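You operate a simulated robot arm through the tools that you are given. There is no shell and no other tool.

Carry out the task below with a simulated robot arm. There is one attempt and no reset: what you move stays moved.

Task
Fix the blue taped pipe in both clips on the rail.
Fine: clip plates shut, both bolts run home with the driver, driver back in its stand.

It is judged by the outcome, as a careful person would: the job done as asked, and still so three seconds after it is handed in. It fails if anything else is knocked over, pushed out of place, dropped, spilled or broken.

Robot
A 6-joint arm with a four-finger gripper, fixed in place. Base frame: the origin is on the floor under the middle of its stand, x ahead of it, y to its left, z up. Units: mm, degrees, N and s.
It reaches about 1012 mm from its shoulder. Its first joint turns from -166.0 to 166.0 degrees. Payload 3.43 kg.
Tool frame: the origin (TCP) lies between the finger pads and is the grasp point; the fingertips stand 30 mm ahead of it; z points along the fingers, y is the line along which they close. The gripper opens to 120 mm; its body begins 85 mm behind the TCP.
Orientation is told as [roll, pitch, yaw] about the base's x, y, z axes, in that order, counted from this pose: with the fingers straight down and closing along the base's y, the tool's x points along the base's -x, its y along +y and its z along -z.

Tools
- The arm moves only by the tool apply_moves. Its argument "commands" is a list of rows, each an object of numbers (a shift or turn left out is 0, a gripper value left out holds the last): "x", "y", "z": the shift along the tool's x, y, z in units of 100 mm (1.0 is 100 mm); "wx", "wy", "wz": the turn, a rotation vector about the tool's x, y, z in units of 180 degrees (1.0 is 180 degrees); "gripper": the gripper command, from -1 (shut) to 1 (fully open), values between in proportion. In form: [{"x": .., "y": .., "z": .., "wx": .., "wy": .., "wz": .., "gripper": ..}, ...]. A call has 1 to 20 rows; each row is the pose to reach, as a shift and turn from the pose commanded when the call began, along the tool's axes at that moment. A call with a number of a shift or a turn outside -1 to 1 is refused whole. Each row takes 0.2 s and may step no farther than 50 mm and 8.6 degrees from the row before; otherwise, or with a gripper value out of range, the whole call is refused. Where a pose cannot be reached the arm comes as near as it can. A force on the tool above 40 N (or 10 N above the force at the start of the call, whichever is more), or a blocked arm, ends the call early, and 0.2 s more pass. The fingers move at their own pace (about 136.2 mm/s each) and stop on an object; they squeeze with about 36 N. The grip force told is the motor's: it shows also when the fingers shut on nothing. Time passes only in rows, and 0.2 s behind the last, so rows that repeat a pose let the fingers close. It gives the time, the measured TCP pose, the force on the tool (base axes), the opening and the grip force at its end, in the units of the frame above (readings bear some noise), with the torque about the TCP (base axes, N m) and any sound that the robot's microphone picked up, and new pictures: "pictures" is both (left out), scene, wrist or none.
- Cameras (640 x 400 px; columns grow to the right, rows downward): "scene" is fixed at [48.3, 648.3, 1685.6]; the picture's right is [-0.36, -0.93, 0.00], its down [-0.85, 0.33, -0.41] and it looks along [0.38, -0.15, -0.91] (base axes); focal length 312 px, centre (320, 200). "wrist" rides on the gripper at [71, -17, -121] in the tool frame; the picture's right is [0.23, 0.97, 0.00], its down [-0.81, 0.19, -0.55] and it looks along [-0.54, 0.13, 0.83] (tool axes); focal length 275 px, centre (320, 200). There is no depth. A picture from a camera that has moved, and an enlarged one, comes with that camera's place and axes in the base frame and with its lens.
- inspect(camera, box): a new picture of the part [left, top, right, bottom] of that camera's present view, enlarged. The clock stands still meanwhile.
- close_job(): hands the job in; it is judged then, once.

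Places have to be worked out from the pictures, the camera data and where the tool is seen. Open the gripper and draw the arm clear of the work before you hand the job in, unless the task says otherwise.

The tools are called as name(argument=value, ...) on one line, values as JSON. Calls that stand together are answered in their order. apply_moves: Moves the arm, as the interface text tells. Its arguments: {"type":"object","properties":{"commands":{"type":"array"},"pictures":{"type":"string","enum":["both","scene","wrist","none"]}},"required":["commands"]} The other tools are called the same way: inspect (camera, box) takes an enlarged picture of a part of a camera's view; close_job () hands the job in.

At the start:

```text
t: 0.0
position: [256.0, 380.4, 1309.5]
tcp_rot: [0.1, 0.1, 0.0]
wrist_force: [-0.2, -0.1, 0.1]
moment: [0.0, 0.04, 0.01]
opening: 119.9
grasp_force: 0.1
```

scene: 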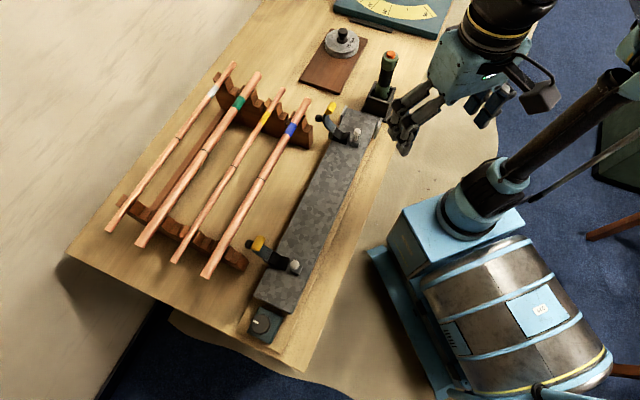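
wrist: 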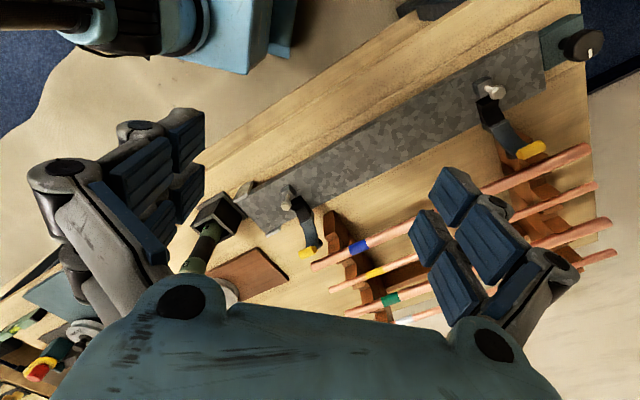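

I'll start by taking enlarged views of the work: the rail with clips, the pipes, and the driver stand.

inspect(camera="scene", box=[220, 200, 340, 350])

inspect(camera="scene", box=[280, 30, 420, 150])

inspect(camera="wrist", box=[180, 150, 400, 310])

inspect(camera="wrist", box=[400, 10, 620, 200])

inspect(camera="scene", box=[90, 50, 330, 290])

```text
2.67 times, centred on (280, 275) of scene
camera zoom: at [48.3, 648.3, 1685.6], right [-0.36, -0.93, 0.0], down [-0.85, 0.33, -0.41], along [0.38, -0.15, -0.91], focal length 831 px, centre (427, 0)
```

zoom: 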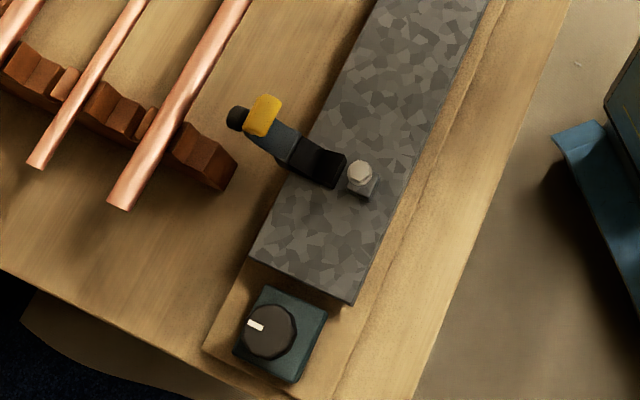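

```text
3.33 times, centred on (350, 90) of scene
camera zoom: at [48.3, 648.3, 1685.6], right [-0.36, -0.93, 0.0], down [-0.85, 0.33, -0.41], along [0.38, -0.15, -0.91], focal length 1039 px, centre (220, 567)
```

zoom: 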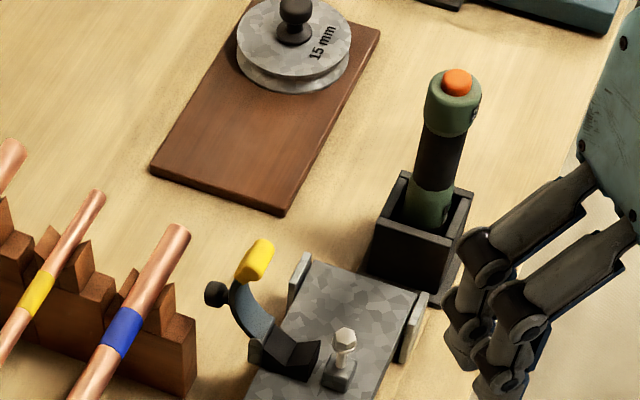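

```text
2.50 times, centred on (290, 230) of wrist
camera zoom: at [185.1, 362.2, 1429.3], right [-0.23, 0.97, 0.0], down [0.81, 0.19, 0.55], along [0.54, 0.13, -0.83], focal length 688 px, centre (395, 125)
```

zoom: 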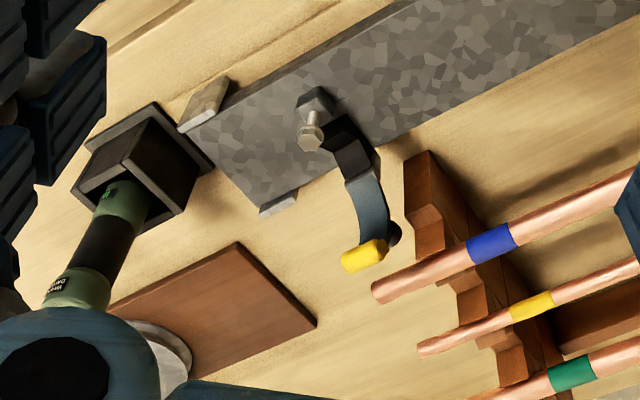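

```text
2.11 times, centred on (510, 105) of wrist
camera zoom: at [185.1, 362.2, 1429.3], right [-0.23, 0.97, 0.0], down [0.81, 0.19, 0.55], along [0.54, 0.13, -0.83], focal length 580 px, centre (-80, 400)
```

zoom: 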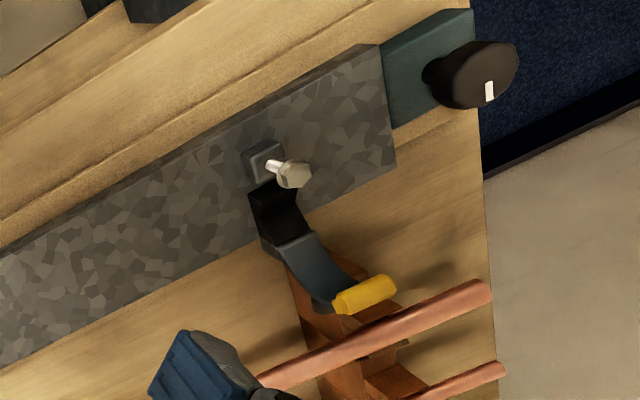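

```text
1.67 times, centred on (210, 170) of scene
camera zoom: at [48.3, 648.3, 1685.6], right [-0.36, -0.93, 0.0], down [-0.85, 0.33, -0.41], along [0.38, -0.15, -0.91], focal length 520 px, centre (503, 250)
```

zoom: 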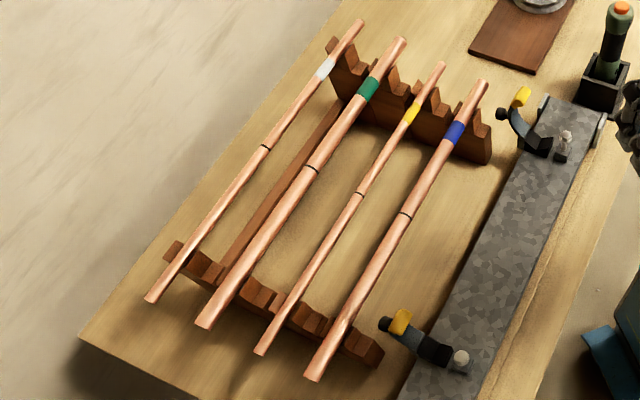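

The rail runs at about 45° in the base frame (bolts near [493,367,992] and [213,645,992]); the blue pipe lies parallel, beyond it in the rack. I look closer at the driver, its stand, and the clips for details.

inspect(camera="wrist", box=[180, 180, 270, 290])

inspect(camera="scene", box=[355, 40, 405, 130])

inspect(camera="scene", box=[315, 90, 385, 150])

inspect(camera="scene", box=[235, 225, 315, 285])

inspect(camera="wrist", box=[270, 170, 340, 270])

inspect(camera="scene", box=[320, 0, 460, 60])

```text
3.64 times, centred on (225, 235) of wrist
camera zoom: at [185.1, 362.2, 1429.3], right [-0.23, 0.97, 0.0], down [0.81, 0.19, 0.55], along [0.54, 0.13, -0.83], focal length 1001 px, centre (666, 73)
```

zoom: 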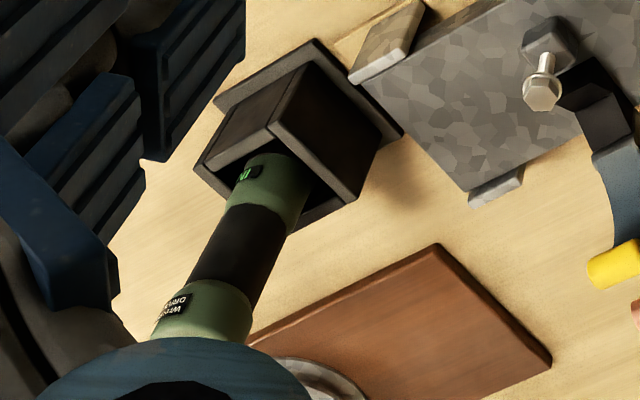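

```text
4.44 times, centred on (380, 85) of scene
camera zoom: at [48.3, 648.3, 1685.6], right [-0.36, -0.93, 0.0], down [-0.85, 0.33, -0.41], along [0.38, -0.15, -0.91], focal length 1386 px, centre (53, 711)
```

zoom: 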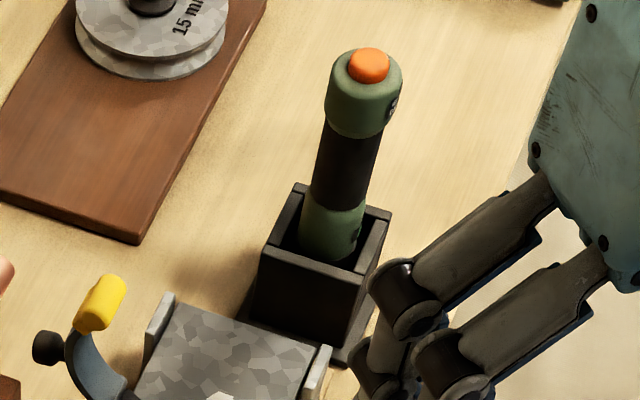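

```text
6.67 times, centred on (350, 120) of scene
camera zoom: at [48.3, 648.3, 1685.6], right [-0.36, -0.93, 0.0], down [-0.85, 0.33, -0.41], along [0.38, -0.15, -0.91], focal length 2078 px, centre (120, 733)
```

zoom: 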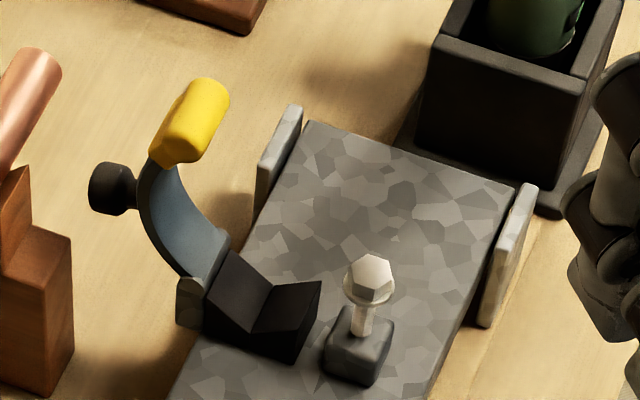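

```text
6.67 times, centred on (275, 255) of scene
camera zoom: at [48.3, 648.3, 1685.6], right [-0.36, -0.93, 0.0], down [-0.85, 0.33, -0.41], along [0.38, -0.15, -0.91], focal length 2078 px, centre (620, -167)
```

zoom: 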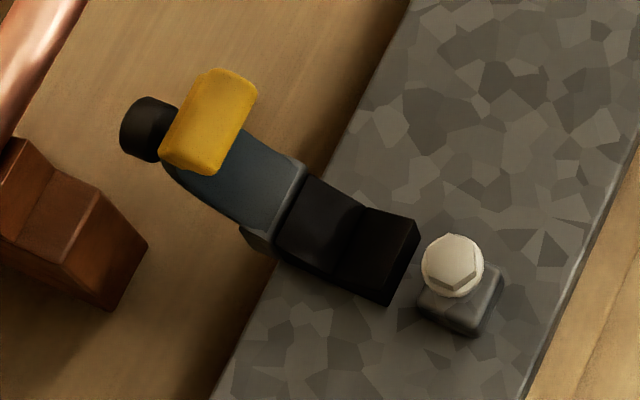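

```text
4.00 times, centred on (305, 220) of wrist
camera zoom: at [185.1, 362.2, 1429.3], right [-0.23, 0.97, 0.0], down [0.81, 0.19, 0.55], along [0.54, 0.13, -0.83], focal length 1101 px, centre (380, 120)
```

zoom: 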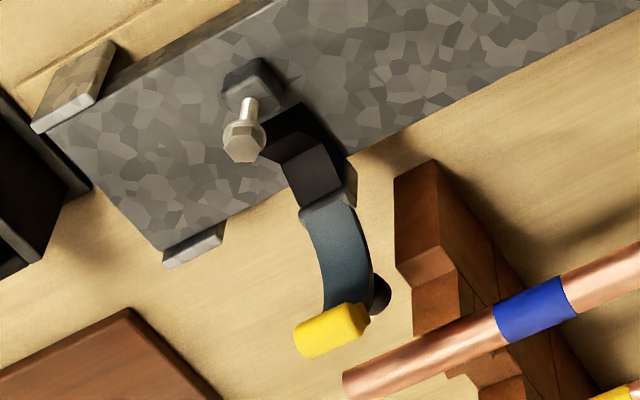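

```text
4.57 times, centred on (390, 30) of scene
camera zoom: at [48.3, 648.3, 1685.6], right [-0.36, -0.93, 0.0], down [-0.85, 0.33, -0.41], along [0.38, -0.15, -0.91], focal length 1425 px, centre (0, 977)
```

zoom: 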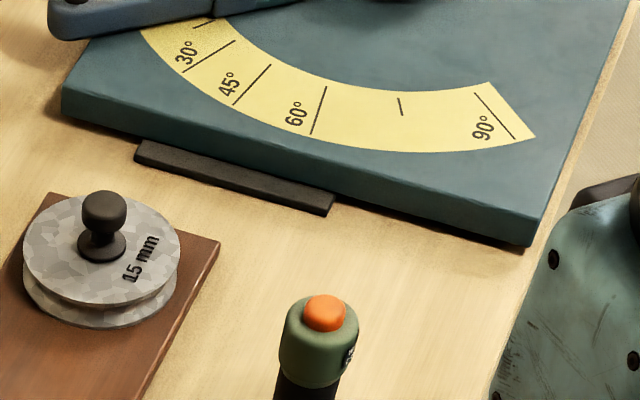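

The clips have a black V-saddle, an arched hinged plate with a yellow tip and a bolt standing up on a small block. I move the wrist camera closer to clip A (near the driver) to see the details.

apply_moves(commands=[{"x": -0.3, "y": -0.1, "z": 0.3}, {"x": -0.6, "y": -0.2, "z": 0.6}, {"x": -0.9, "y": -0.28, "z": 0.9}], pictures="none")

apply_moves(commands=[{"x": -0.3, "z": 0.3}, {"x": -0.6, "z": 0.6}, {"x": -0.83, "z": 0.9}], pictures="both")

```text
t: 0.8
position: [333.0, 350.9, 1222.4]
tcp_rot: [0.0, -0.6, 0.1]
wrist_force: [0.2, -0.5, -0.7]
moment: [-0.02, 0.0, -0.02]
opening: 119.9
grasp_force: 0.0
```

```text
t: 1.6
position: [416.4, 352.8, 1133.8]
tcp_rot: [0.1, -0.6, 0.0]
wrist_force: [-0.3, -0.1, 0.5]
moment: [-0.02, 0.01, 0.01]
opening: 120.1
grasp_force: 0.0
camera wrist: at [343.6, 334.2, 1252.5], right [-0.23, 0.97, 0.0], down [0.81, 0.19, 0.56], along [0.55, 0.13, -0.83], focal length 275 px, centre (320, 200)
```

scene: 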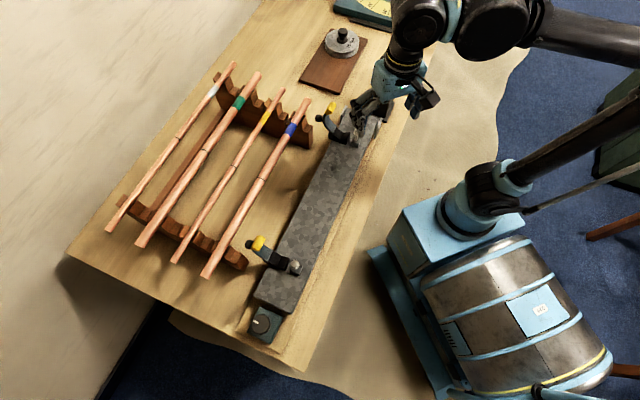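
wrist: 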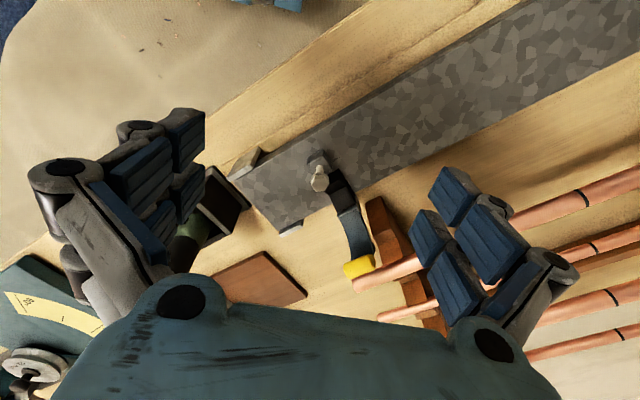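

The reading lags the command a little; I hold for a moment to see the settled pose and zoom into clip A.

apply_moves(commands=[{"z": 0}, {"z": 0}, {"z": 0}], pictures="none")

inspect(camera="wrist", box=[270, 130, 430, 290])

```text
t: 2.4
position: [416.1, 352.8, 1134.3]
tcp_rot: [0.1, -0.7, -0.1]
wrist_force: [0.1, 1.2, 0.1]
moment: [0.03, -0.01, -0.03]
opening: 119.9
grasp_force: 0.1
```

```text
2.50 times, centred on (350, 210) of wrist
camera zoom: at [343.5, 334.5, 1252.8], right [-0.23, 0.97, 0.0], down [0.81, 0.19, 0.56], along [0.55, 0.13, -0.83], focal length 688 px, centre (245, 175)
```

zoom: 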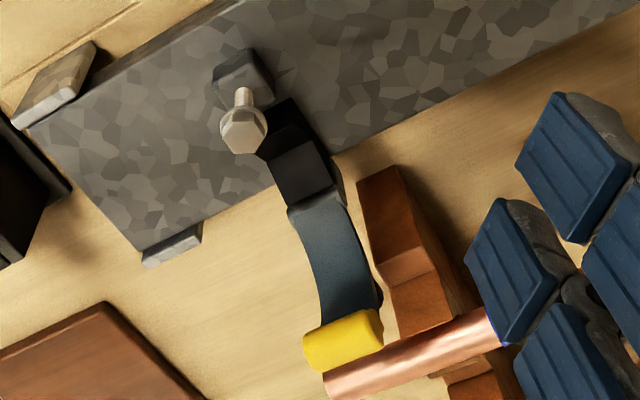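

The measured pose agrees with the cameras (bolt A triangulates to the same point), so the arm simply settles with a small offset that I'll correct by feedback. Now I yaw about 32° so the wrist camera looks straight across the rail at clip A.

apply_moves(commands=[{"x": -0.12, "y": -0.03, "z": 0.05, "wz": -0.045}, {"x": -0.25, "y": -0.06, "z": 0.1, "wz": -0.09}, {"x": -0.37, "y": -0.09, "z": 0.15, "wz": -0.135}, {"x": -0.49, "y": -0.12, "z": 0.18, "wz": -0.178}, {"x": -0.49, "y": -0.12, "z": 0.18, "wz": -0.178}], pictures="wrist")

inspect(camera="wrist", box=[230, 120, 410, 260])

```text
t: 3.6
position: [464.9, 340.5, 1117.3]
tcp_rot: [-0.2, -0.7, 32.1]
wrist_force: [-0.2, 0.9, -0.3]
moment: [0.01, 0.0, 0.0]
opening: 119.8
grasp_force: 0.0
camera wrist: at [412.5, 286.8, 1236.6], right [-0.71, 0.7, -0.01], down [0.58, 0.59, 0.56], along [0.4, 0.4, -0.83], focal length 275 px, centre (320, 200)
```

wrist: 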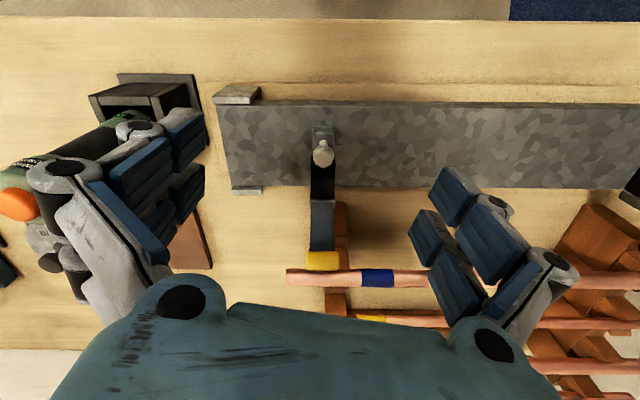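

```text
2.86 times, centred on (320, 190) of wrist
camera zoom: at [412.5, 286.8, 1236.6], right [-0.71, 0.7, -0.01], down [0.58, 0.59, 0.56], along [0.4, 0.4, -0.83], focal length 786 px, centre (320, 229)
```

zoom: 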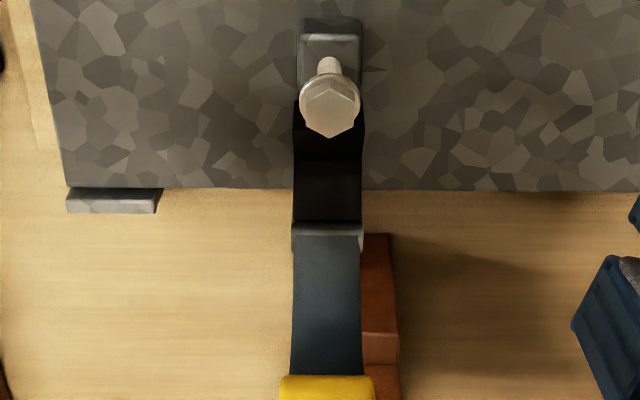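

The rail lies exactly across this view and the strap swings in the bolt's plane. I zoom further on the strap face and tip to see whether it has a slot for the bolt, and on the other details.

inspect(camera="wrist", box=[290, 120, 360, 220])

inspect(camera="wrist", box=[285, 190, 365, 280])

inspect(camera="scene", box=[240, 230, 285, 265])

inspect(camera="wrist", box=[0, 60, 210, 230])

```text
4.00 times, centred on (325, 170) of wrist
camera zoom: at [412.5, 286.8, 1236.6], right [-0.71, 0.7, -0.01], down [0.58, 0.59, 0.56], along [0.4, 0.4, -0.83], focal length 1101 px, centre (300, 320)
```

zoom: 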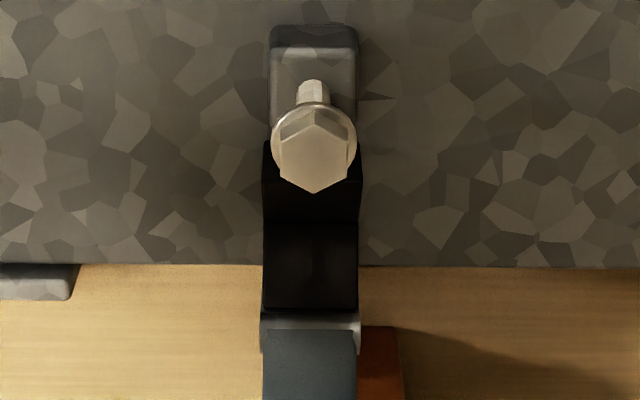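

```text
4.44 times, centred on (325, 235) of wrist
camera zoom: at [412.5, 286.8, 1236.6], right [-0.71, 0.7, -0.01], down [0.58, 0.59, 0.56], along [0.4, 0.4, -0.83], focal length 1224 px, centre (298, 44)
```

zoom: 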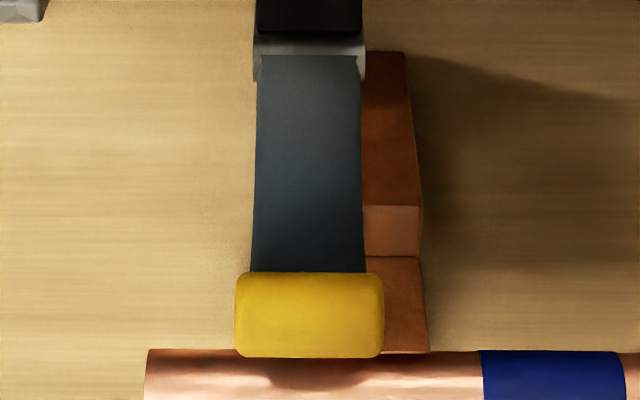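

```text
11.43 times, centred on (262, 248) of scene
camera zoom: at [48.3, 648.3, 1685.6], right [-0.36, -0.93, 0.0], down [-0.85, 0.33, -0.41], along [0.38, -0.15, -0.91], focal length 3563 px, centre (977, -343)
```

zoom: 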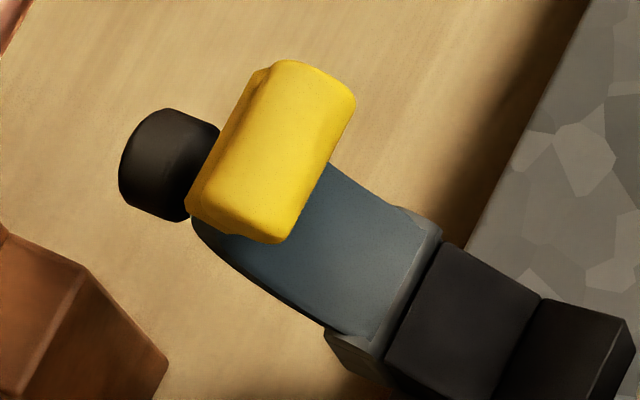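

```text
2.35 times, centred on (105, 145) of wrist
camera zoom: at [412.5, 286.8, 1236.6], right [-0.71, 0.7, -0.01], down [0.58, 0.59, 0.56], along [0.4, 0.4, -0.83], focal length 648 px, centre (826, 329)
```

zoom: 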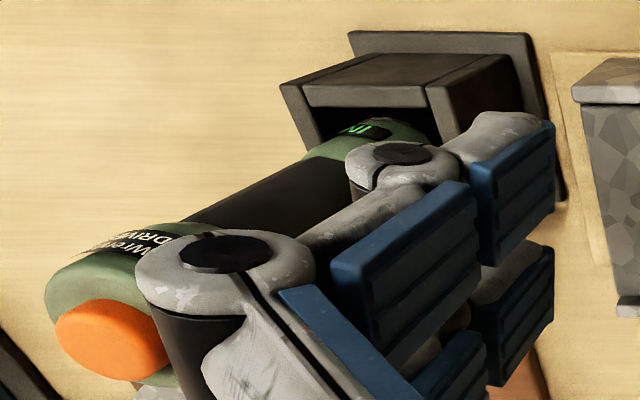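

The driver carries a display near its lower end and a "Wren… DRIVER" label; I'll read those later. First I want a side view of clip A along the rail to see how plate and bolt fit, so I swing the wrist to yaw about −58° over the rail's middle.

apply_moves(commands=[{"x": -0.05, "y": 0.12, "wz": 0.042}, {"x": -0.09, "y": 0.24, "wz": 0.084}, {"x": -0.13, "y": 0.36, "wz": 0.126}, {"x": -0.17, "y": 0.48, "wz": 0.168}, {"x": -0.21, "y": 0.59, "wz": 0.21}, {"x": -0.25, "y": 0.7, "wz": 0.25}], pictures="none")

apply_moves(commands=[{"x": 0.06, "y": 0.12, "wz": 0.042}, {"x": 0.11, "y": 0.24, "wz": 0.084}, {"x": 0.17, "y": 0.36, "wz": 0.126}, {"x": 0.22, "y": 0.48, "wz": 0.168}, {"x": 0.27, "y": 0.58, "wz": 0.21}, {"x": 0.32, "y": 0.675, "wz": 0.25}, {"x": 0.32, "y": 0.675, "wz": 0.25}], pictures="wrist")

```text
t: 5.0
position: [449.4, 413.0, 1117.7]
tcp_rot: [0.2, -0.7, -13.2]
wrist_force: [0.2, -0.1, -0.1]
moment: [-0.02, -0.01, -0.03]
opening: 120.0
grasp_force: 0.0
```

```text
t: 6.6
position: [432.4, 485.8, 1117.4]
tcp_rot: [0.7, -0.2, -58.0]
wrist_force: [0.3, -0.7, 0.3]
moment: [-0.02, 0.01, 0.0]
opening: 120.0
grasp_force: 0.1
camera wrist: at [379.1, 536.2, 1237.1], right [0.7, 0.71, 0.01], down [0.59, -0.59, 0.56], along [0.4, -0.39, -0.83], focal length 275 px, centre (320, 200)
```

wrist: 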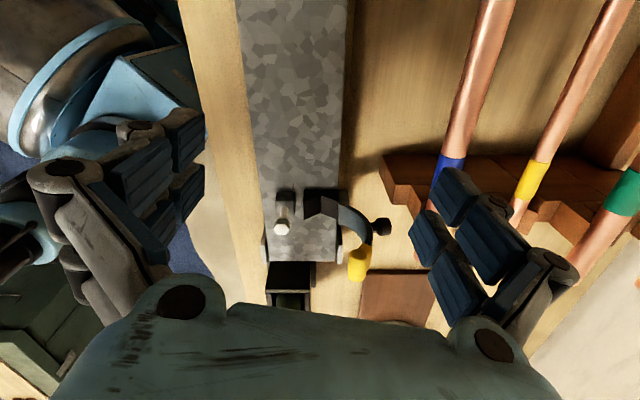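

The shifts are executed accurately now. I tilt the wrist 30° and lower it to get a low side view of clip A along the rail.

apply_moves(commands=[{"z": 0.15, "wy": -0.042}, {"z": 0.3, "wy": -0.084}, {"z": 0.45, "wy": -0.126}, {"z": 0.6, "wy": -0.167}, {"z": 0.6, "wy": -0.167}], pictures="wrist")

inspect(camera="wrist", box=[250, 140, 410, 240])

```text
t: 7.8
position: [432.8, 486.0, 1055.7]
tcp_rot: [0.5, -30.4, -58.3]
wrist_force: [0.2, 0.2, 0.9]
moment: [0.0, -0.04, 0.02]
opening: 119.9
grasp_force: 0.1
camera wrist: at [352.1, 579.3, 1122.9], right [0.72, 0.69, -0.11], down [0.38, -0.26, 0.89], along [0.58, -0.68, -0.45], focal length 275 px, centre (320, 200)
```

wrist: 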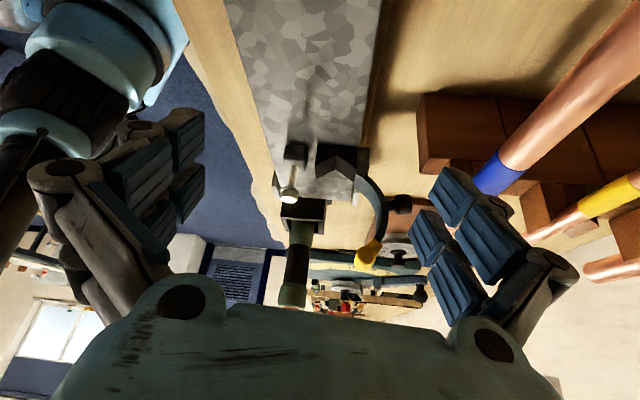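

```text
4.00 times, centred on (330, 190) of wrist
camera zoom: at [352.1, 579.3, 1122.9], right [0.72, 0.69, -0.11], down [0.38, -0.26, 0.89], along [0.58, -0.68, -0.45], focal length 1101 px, centre (280, 240)
```

zoom: 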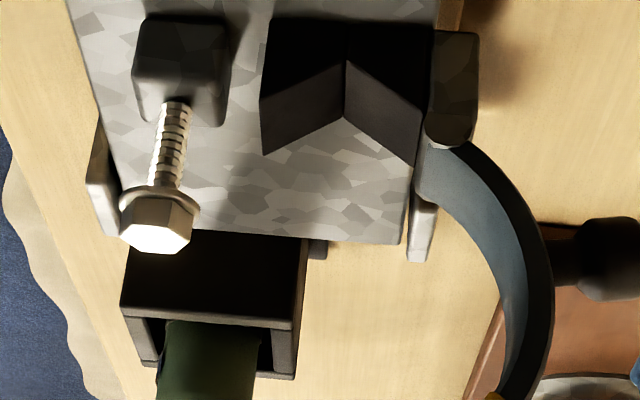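

Now the clip is clear: V-saddle (bottom near z≈950), threaded flange bolt at q≈607 standing tall, and the arched plate hinged at q≈680. I zoom on the strap and driver from here.

inspect(camera="wrist", box=[270, 190, 330, 310])

inspect(camera="wrist", box=[310, 140, 420, 280])

inspect(camera="wrist", box=[420, 0, 640, 200])

```text
3.33 times, centred on (300, 250) of wrist
camera zoom: at [352.1, 579.3, 1122.9], right [0.72, 0.69, -0.11], down [0.38, -0.26, 0.89], along [0.58, -0.68, -0.45], focal length 918 px, centre (387, 33)
```

zoom: 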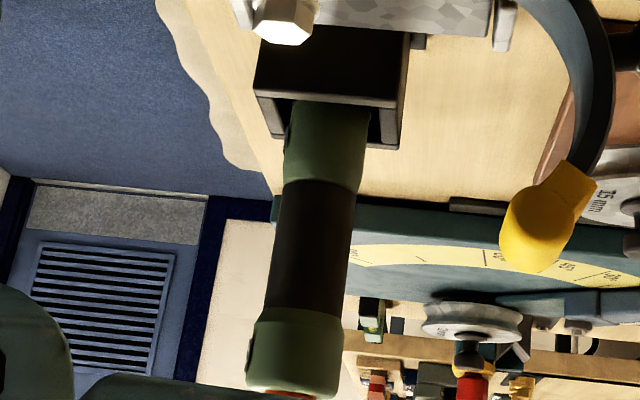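

```text
2.86 times, centred on (365, 210) of wrist
camera zoom: at [352.1, 579.3, 1122.9], right [0.72, 0.69, -0.11], down [0.38, -0.26, 0.89], along [0.58, -0.68, -0.45], focal length 786 px, centre (191, 171)
```

zoom: 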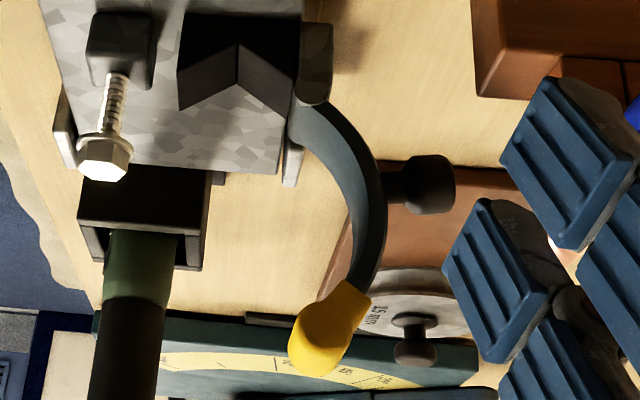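

```text
2.00 times, centred on (530, 100) of wrist
camera zoom: at [352.1, 579.3, 1122.9], right [0.72, 0.69, -0.11], down [0.38, -0.26, 0.89], along [0.58, -0.68, -0.45], focal length 551 px, centre (-100, 400)
```

zoom: 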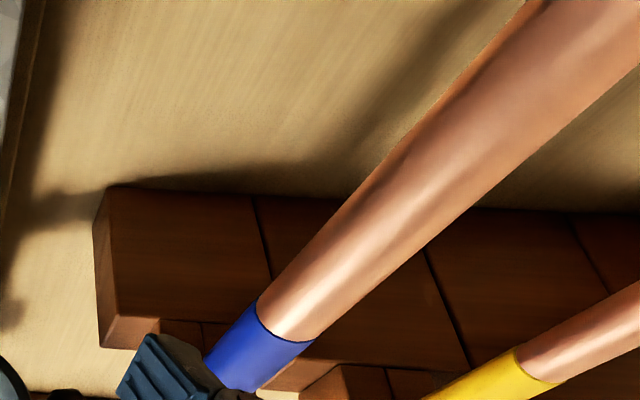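

The plate is a plain arch with a knob on its back (which will point up over the pipe when shut). Next I go and look at the driver from the robot side to read its labels: raise, and move toward it.

apply_moves(commands=[{"x": -0.32, "y": -0.11, "z": -0.07}, {"x": -0.64, "y": -0.23, "z": -0.14}, {"x": -0.955, "y": -0.344, "z": -0.2}], pictures="none")

apply_moves(commands=[{"x": -0.33, "y": -0.2, "z": 0.19}, {"x": -0.65, "y": -0.39, "z": 0.38}, {"x": -0.979, "y": -0.587, "z": 0.565}], pictures="none")

apply_moves(commands=[{"x": -0.12, "y": -0.07, "z": 0.07, "wx": -0.022, "wz": -0.038}, {"x": -0.24, "y": -0.15, "z": 0.14, "wx": -0.044, "wz": -0.076}, {"x": -0.36, "y": -0.22, "z": 0.21, "wx": -0.066, "wz": -0.114}, {"x": -0.49, "y": -0.29, "z": 0.28, "wx": -0.088, "wz": -0.152}, {"x": -0.61, "y": -0.37, "z": 0.35, "wx": -0.11, "wz": -0.19}, {"x": -0.73, "y": -0.44, "z": 0.42, "wx": -0.132, "wz": -0.228}, {"x": -0.86, "y": -0.51, "z": 0.5, "wx": -0.154, "wz": -0.266}, {"x": -0.979, "y": -0.587, "z": 0.565, "wx": -0.175, "wz": -0.303}, {"x": -0.979, "y": -0.587, "z": 0.565, "wx": -0.175, "wz": -0.303}], pictures="both")

```text
t: 8.6
position: [441.2, 406.3, 1121.9]
tcp_rot: [0.8, -30.3, -58.2]
wrist_force: [-0.3, 1.1, 0.9]
moment: [-0.08, 0.0, 0.01]
opening: 119.9
grasp_force: 0.1
```

```text
t: 9.4
position: [454.1, 281.6, 1120.5]
tcp_rot: [0.7, -30.3, -58.3]
wrist_force: [0.1, 0.4, -0.2]
moment: [-0.05, 0.01, 0.03]
opening: 120.1
grasp_force: 0.0
```

```text
t: 11.4
position: [464.2, 149.1, 1121.6]
tcp_rot: [0.2, -30.7, 5.2]
wrist_force: [-0.6, 0.4, 0.7]
moment: [0.0, 0.0, 0.02]
opening: 119.8
grasp_force: 0.0
camera wrist: at [343.1, 121.2, 1188.3], right [-0.28, 0.95, -0.12], down [0.4, 0.23, 0.89], along [0.87, 0.21, -0.44], focal length 275 px, centre (320, 200)
```

scene: 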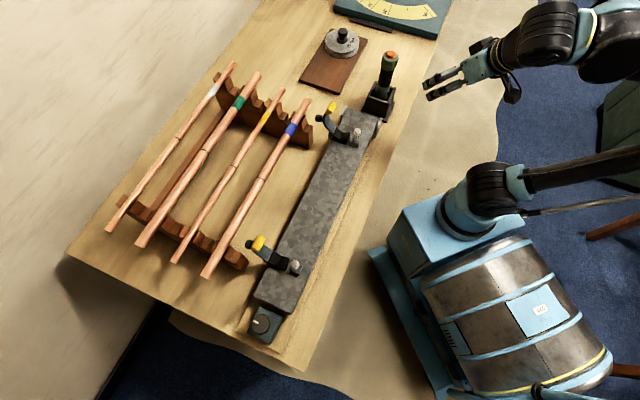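
wrist: 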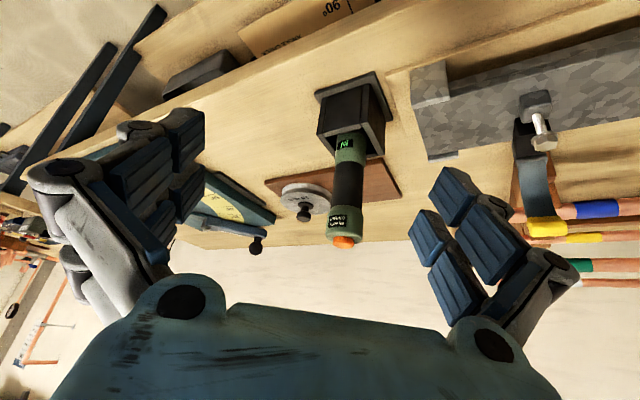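

The driver's labels face me now (image is upside down). I zoom in on them.

inspect(camera="wrist", box=[320, 190, 380, 260])

inspect(camera="wrist", box=[320, 120, 380, 170])

inspect(camera="wrist", box=[290, 60, 420, 260])

inspect(camera="wrist", box=[490, 70, 610, 250])

```text
5.71 times, centred on (350, 225) of wrist
camera zoom: at [343.1, 121.2, 1188.3], right [-0.28, 0.95, -0.12], down [0.4, 0.23, 0.89], along [0.87, 0.21, -0.44], focal length 1573 px, centre (149, 57)
```

zoom: 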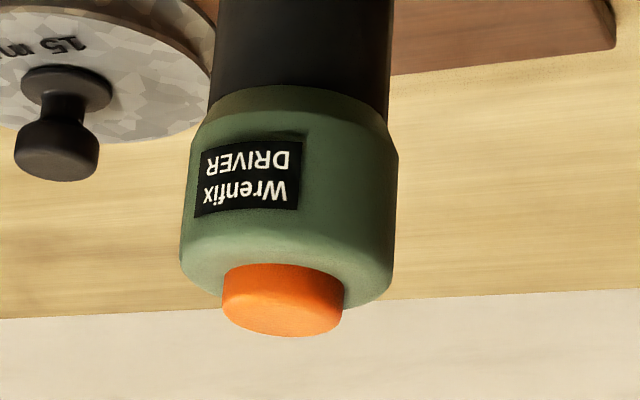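

```text
8.00 times, centred on (350, 145) of wrist
camera zoom: at [343.1, 121.2, 1188.3], right [-0.28, 0.95, -0.12], down [0.4, 0.23, 0.89], along [0.87, 0.21, -0.44], focal length 2202 px, centre (80, 640)
```

zoom: 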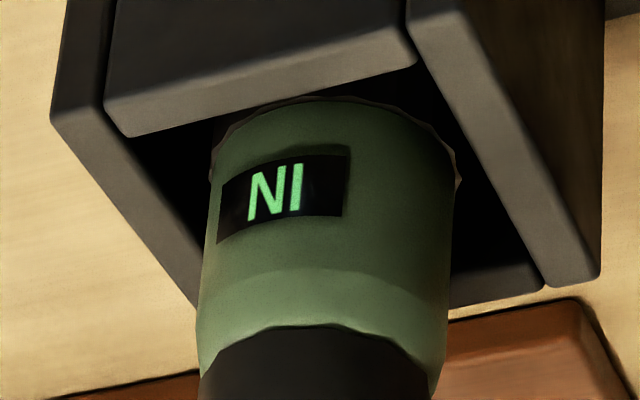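

```text
2.00 times, centred on (355, 160) of wrist
camera zoom: at [343.1, 121.2, 1188.3], right [-0.28, 0.95, -0.12], down [0.4, 0.23, 0.89], along [0.87, 0.21, -0.44], focal length 551 px, centre (250, 280)
```

zoom: 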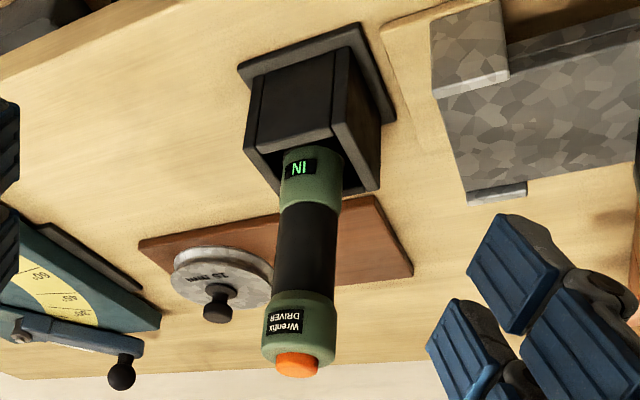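

```text
2.22 times, centred on (550, 160) of wrist
camera zoom: at [343.1, 121.2, 1188.3], right [-0.28, 0.95, -0.12], down [0.4, 0.23, 0.89], along [0.87, 0.21, -0.44], focal length 612 px, centre (-191, 289)
```

zoom: 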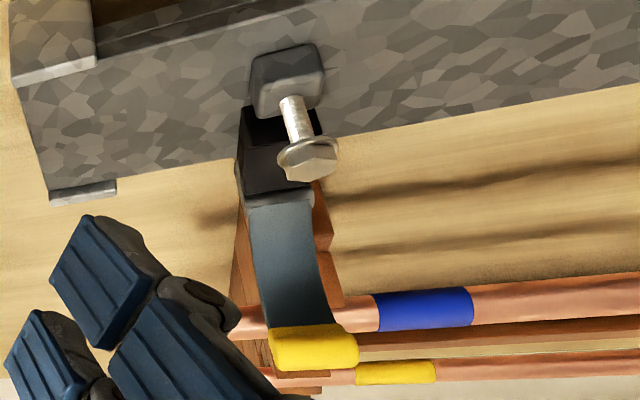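

The driver reads "Wrenfix DRIVER" with its display showing "IN" (upside down in this view), so the direction is set to run bolts in; the orange button on top I will not touch. Now I level the wrist, yaw to −45° and travel over the middle of the blue pipe.

apply_moves(commands=[{"wy": 0.043, "z": -0.05}, {"wy": 0.086, "z": -0.1}, {"wy": 0.129, "z": -0.15}, {"wy": 0.1706, "z": -0.2}], pictures="none")

apply_moves(commands=[{"y": 0.17, "wz": 0.046}, {"y": 0.34, "wz": 0.092}, {"y": 0.5, "wz": 0.139}, {"y": 0.67, "wz": 0.186}, {"y": 0.84, "wz": 0.233}, {"y": 1.0, "wz": 0.279}], pictures="none")

apply_moves(commands=[{"x": 0.31, "y": 0.31}, {"x": 0.62, "y": 0.62}, {"x": 0.932, "y": 0.927}], pictures="none")

apply_moves(commands=[{"x": 0.31, "y": 0.31}, {"x": 0.62, "y": 0.62}, {"x": 0.932, "y": 0.927}], pictures="wrist")

```text
t: 12.4
position: [453.3, 150.7, 1138.0]
tcp_rot: [0.1, 0.1, 5.1]
wrist_force: [-0.7, 0.7, 0.9]
moment: [-0.02, -0.01, 0.0]
opening: 120.0
grasp_force: 0.1
```

```text
t: 13.8
position: [444.0, 249.5, 1138.2]
tcp_rot: [0.0, 0.1, -45.3]
wrist_force: [-0.8, 0.4, 0.5]
moment: [-0.01, -0.01, -0.01]
opening: 119.7
grasp_force: 0.1
```

```text
t: 14.6
position: [443.8, 381.8, 1138.9]
tcp_rot: [0.0, 0.1, -45.1]
wrist_force: [-1.0, -0.3, 1.2]
moment: [0.04, -0.1, 0.01]
opening: 120.1
grasp_force: 0.1
```

```text
t: 15.4
position: [442.1, 512.3, 1138.6]
tcp_rot: [0.0, 0.0, -45.2]
wrist_force: [0.1, -0.1, 0.9]
moment: [0.07, -0.01, -0.01]
opening: 119.8
grasp_force: 0.1
camera wrist: at [378.8, 549.9, 1258.7], right [0.53, 0.85, 0.0], down [0.71, -0.44, 0.55], along [0.47, -0.29, -0.83], focal length 275 px, centre (320, 200)
```

wrist: 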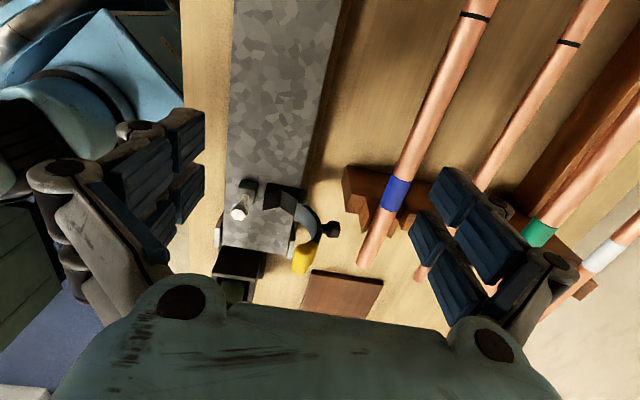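

Orientation is now level at yaw −45°. I zoom on the blue pipe's A end and tape, and on clip A from this pose, for a second triangulation.

inspect(camera="wrist", box=[340, 0, 500, 280])

inspect(camera="wrist", box=[210, 160, 350, 280])

inspect(camera="scene", box=[260, 90, 340, 160])

inspect(camera="scene", box=[180, 190, 290, 290])

```text
1.43 times, centred on (420, 140) of wrist
camera zoom: at [378.8, 549.9, 1258.7], right [0.53, 0.85, 0.0], down [0.71, -0.44, 0.55], along [0.47, -0.29, -0.83], focal length 393 px, centre (177, 286)
```

zoom: 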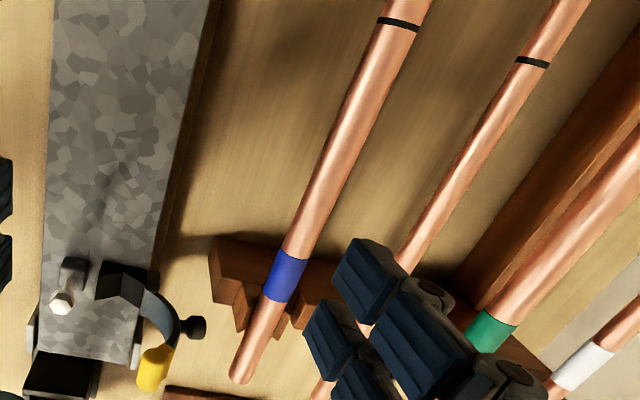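

```text
3.33 times, centred on (280, 220) of wrist
camera zoom: at [378.8, 549.9, 1258.7], right [0.53, 0.85, 0.0], down [0.71, -0.44, 0.55], along [0.47, -0.29, -0.83], focal length 918 px, centre (453, 133)
```

zoom: 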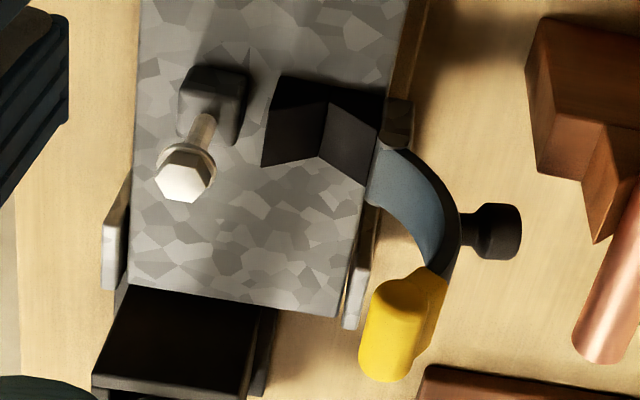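

```text
5.71 times, centred on (300, 125) of scene
camera zoom: at [48.3, 648.3, 1685.6], right [-0.36, -0.93, 0.0], down [-0.85, 0.33, -0.41], along [0.38, -0.15, -0.91], focal length 1781 px, centre (434, 629)
```

zoom: 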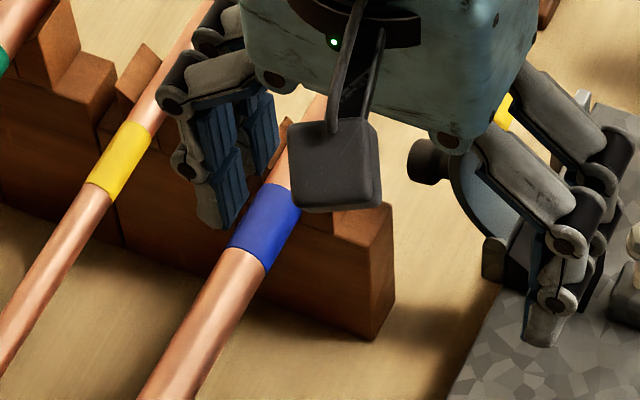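

```text
4.00 times, centred on (235, 240) of scene
camera zoom: at [48.3, 648.3, 1685.6], right [-0.36, -0.93, 0.0], down [-0.85, 0.33, -0.41], along [0.38, -0.15, -0.91], focal length 1247 px, centre (660, 40)
```

zoom: 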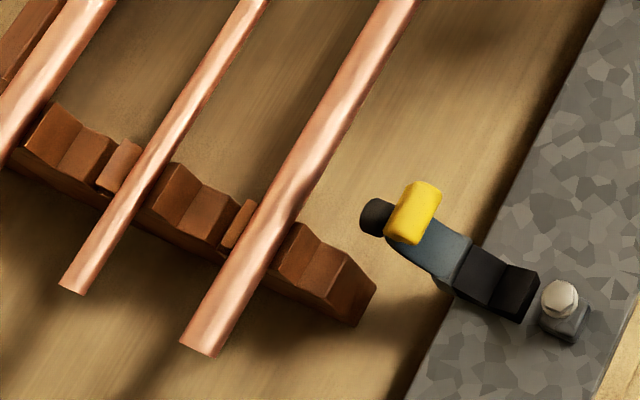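

The ring on the blue pipe triangulates to q≈774, p≈148, z≈1001 (top surface), so the pipe axis is near z≈991. I move above its middle with the gripper set to about 70 mm opening.

apply_moves(commands=[{"x": 0.29, "y": 0.33, "gripper": 0.17}, {"x": 0.58, "y": 0.66, "gripper": 0.17}, {"x": 0.868, "y": 0.998, "gripper": 0.17}, {"x": 0.868, "y": 0.998, "gripper": 0.17}], pictures="both")

```text
t: 16.4
position: [451.8, 646.5, 1140.7]
tcp_rot: [0.1, -0.1, -45.3]
wrist_force: [-0.4, -1.2, 0.6]
moment: [0.02, -0.03, 0.0]
opening: 70.2
grasp_force: 0.0
camera wrist: at [389.6, 684.2, 1260.7], right [0.53, 0.85, 0.0], down [0.71, -0.44, 0.55], along [0.47, -0.29, -0.83], focal length 275 px, centre (320, 200)
```

scene: 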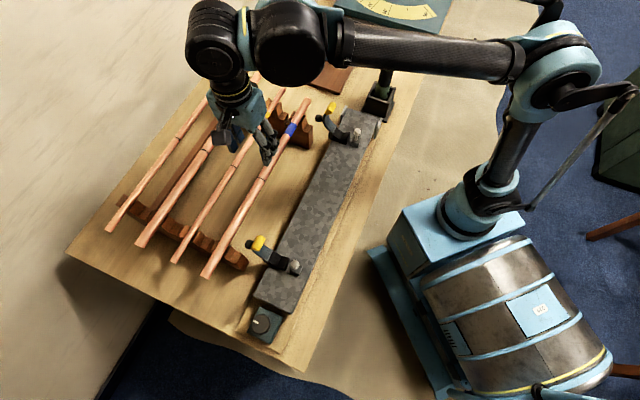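
wrist: 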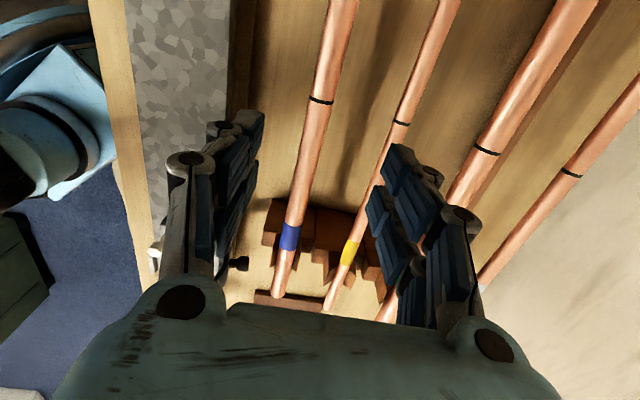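

The pipe is centred at q≈774 with the TCP at 776.6. I correct by −2.3 mm and descend over it in two steps, checking the view.

apply_moves(commands=[{"y": -0.023, "z": 0.3, "gripper": 0.17}, {"y": -0.023, "z": 0.6, "gripper": 0.17}, {"y": -0.023, "z": 0.88, "gripper": 0.17}, {"y": -0.023, "z": 0.88, "gripper": 0.17}], pictures="wrist")

inspect(camera="scene", box=[200, 110, 330, 210])

```text
t: 17.4
position: [451.9, 645.6, 1049.9]
tcp_rot: [-0.1, 0.0, -45.2]
wrist_force: [-0.5, 0.5, -0.2]
moment: [0.0, -0.02, -0.01]
opening: 70.1
grasp_force: 0.1
camera wrist: at [390.2, 683.1, 1170.4], right [0.53, 0.85, 0.0], down [0.71, -0.44, 0.55], along [0.47, -0.29, -0.83], focal length 275 px, centre (320, 200)
```

wrist: 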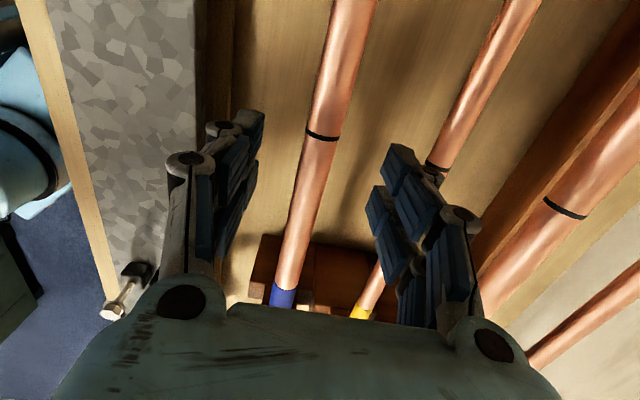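

```text
4.00 times, centred on (265, 160) of scene
camera zoom: at [48.3, 648.3, 1685.6], right [-0.36, -0.93, 0.0], down [-0.85, 0.33, -0.41], along [0.38, -0.15, -0.91], focal length 1247 px, centre (540, 360)
```

zoom: 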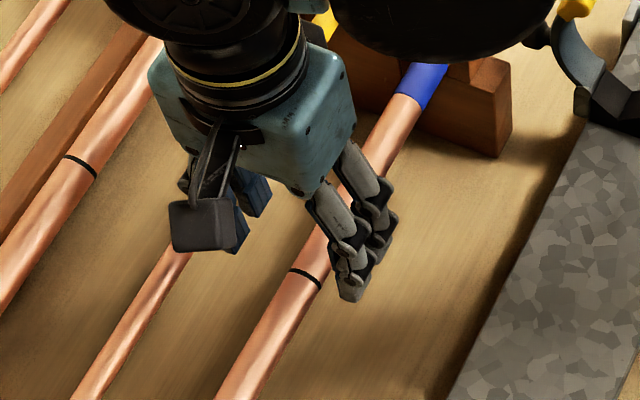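

I descend further to TCP z≈1012 (fingertips ≈982) and look.

apply_moves(commands=[{"z": 0.2, "gripper": 0.17}, {"z": 0.38, "gripper": 0.17}, {"z": 0.38, "gripper": 0.17}], pictures="wrist")

inspect(camera="wrist", box=[190, 80, 470, 330])

inspect(camera="scene", box=[220, 130, 310, 200])

```text
t: 18.2
position: [451.1, 645.0, 1012.3]
tcp_rot: [-0.2, 0.0, -45.2]
wrist_force: [-0.4, -0.1, -0.2]
moment: [-0.02, -0.04, -0.01]
opening: 70.0
grasp_force: 0.1
camera wrist: at [389.2, 683.4, 1133.1], right [0.53, 0.85, 0.0], down [0.71, -0.44, 0.55], along [0.47, -0.29, -0.83], focal length 275 px, centre (320, 200)
```

wrist: 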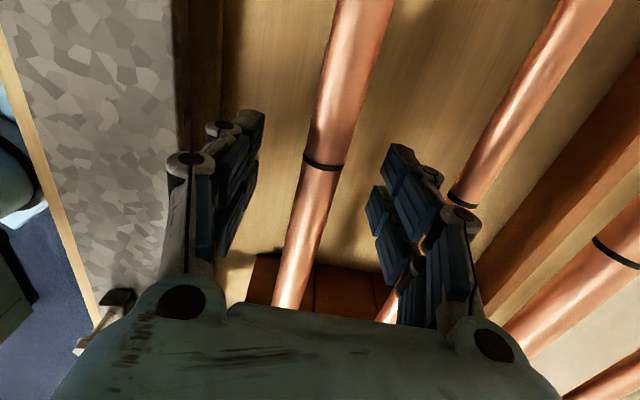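

```text
1.60 times, centred on (330, 205) of wrist
camera zoom: at [389.2, 683.4, 1133.1], right [0.53, 0.85, 0.0], down [0.71, -0.44, 0.55], along [0.47, -0.29, -0.83], focal length 440 px, centre (304, 192)
```

zoom: 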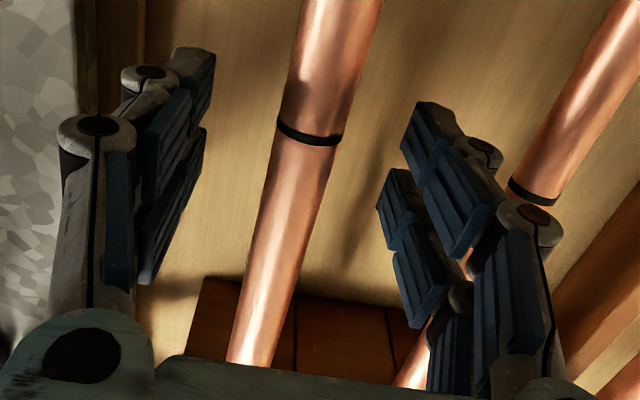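

```text
5.71 times, centred on (265, 165) of scene
camera zoom: at [48.3, 648.3, 1685.6], right [-0.36, -0.93, 0.0], down [-0.85, 0.33, -0.41], along [0.38, -0.15, -0.91], focal length 1781 px, centre (634, 400)
```

zoom: 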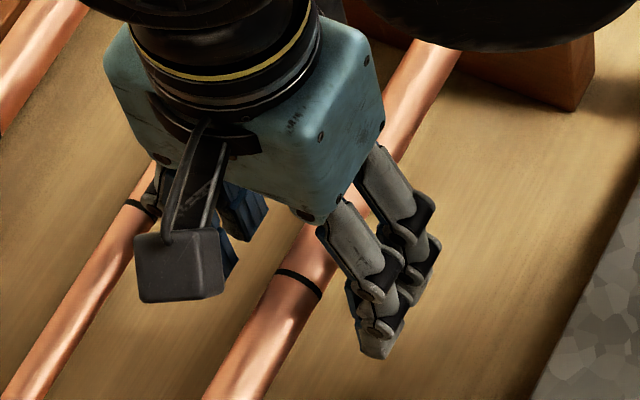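

The ring's apparent position now gives pipe top ≈1004, axis ≈993, diameter ≈22 mm. I lower 6 mm and close the fingers on the pipe.

apply_moves(commands=[{"y": -0.005, "z": 0.06, "gripper": 0.17}, {"y": -0.005, "z": 0.06, "gripper": -0.3}, {"y": -0.005, "z": 0.06, "gripper": -1}, {"y": -0.005, "z": 0.06, "gripper": -1}, {"y": -0.005, "z": 0.06, "gripper": -1}], pictures="both")

```text
t: 19.4
position: [450.8, 645.4, 1006.8]
tcp_rot: [0.0, -0.1, -45.3]
wrist_force: [3.3, 4.6, 4.7]
moment: [0.02, -0.04, 0.5]
opening: 19.8
grasp_force: 36.0
camera wrist: at [388.9, 682.7, 1126.9], right [0.53, 0.85, 0.0], down [0.71, -0.44, 0.55], along [0.47, -0.29, -0.83], focal length 275 px, centre (320, 200)
```

scene: 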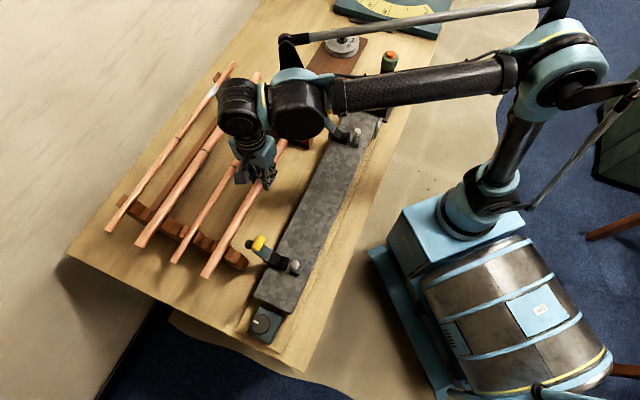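
wrist: 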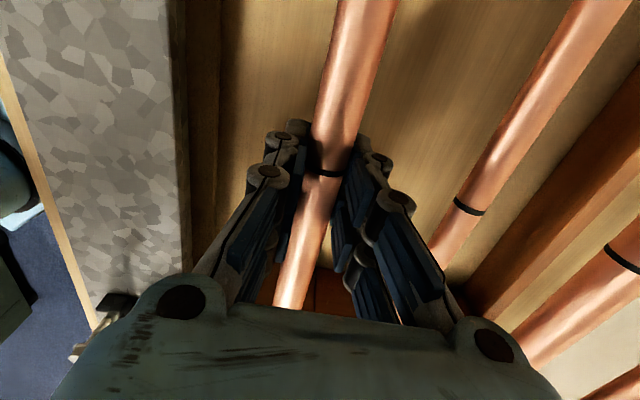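

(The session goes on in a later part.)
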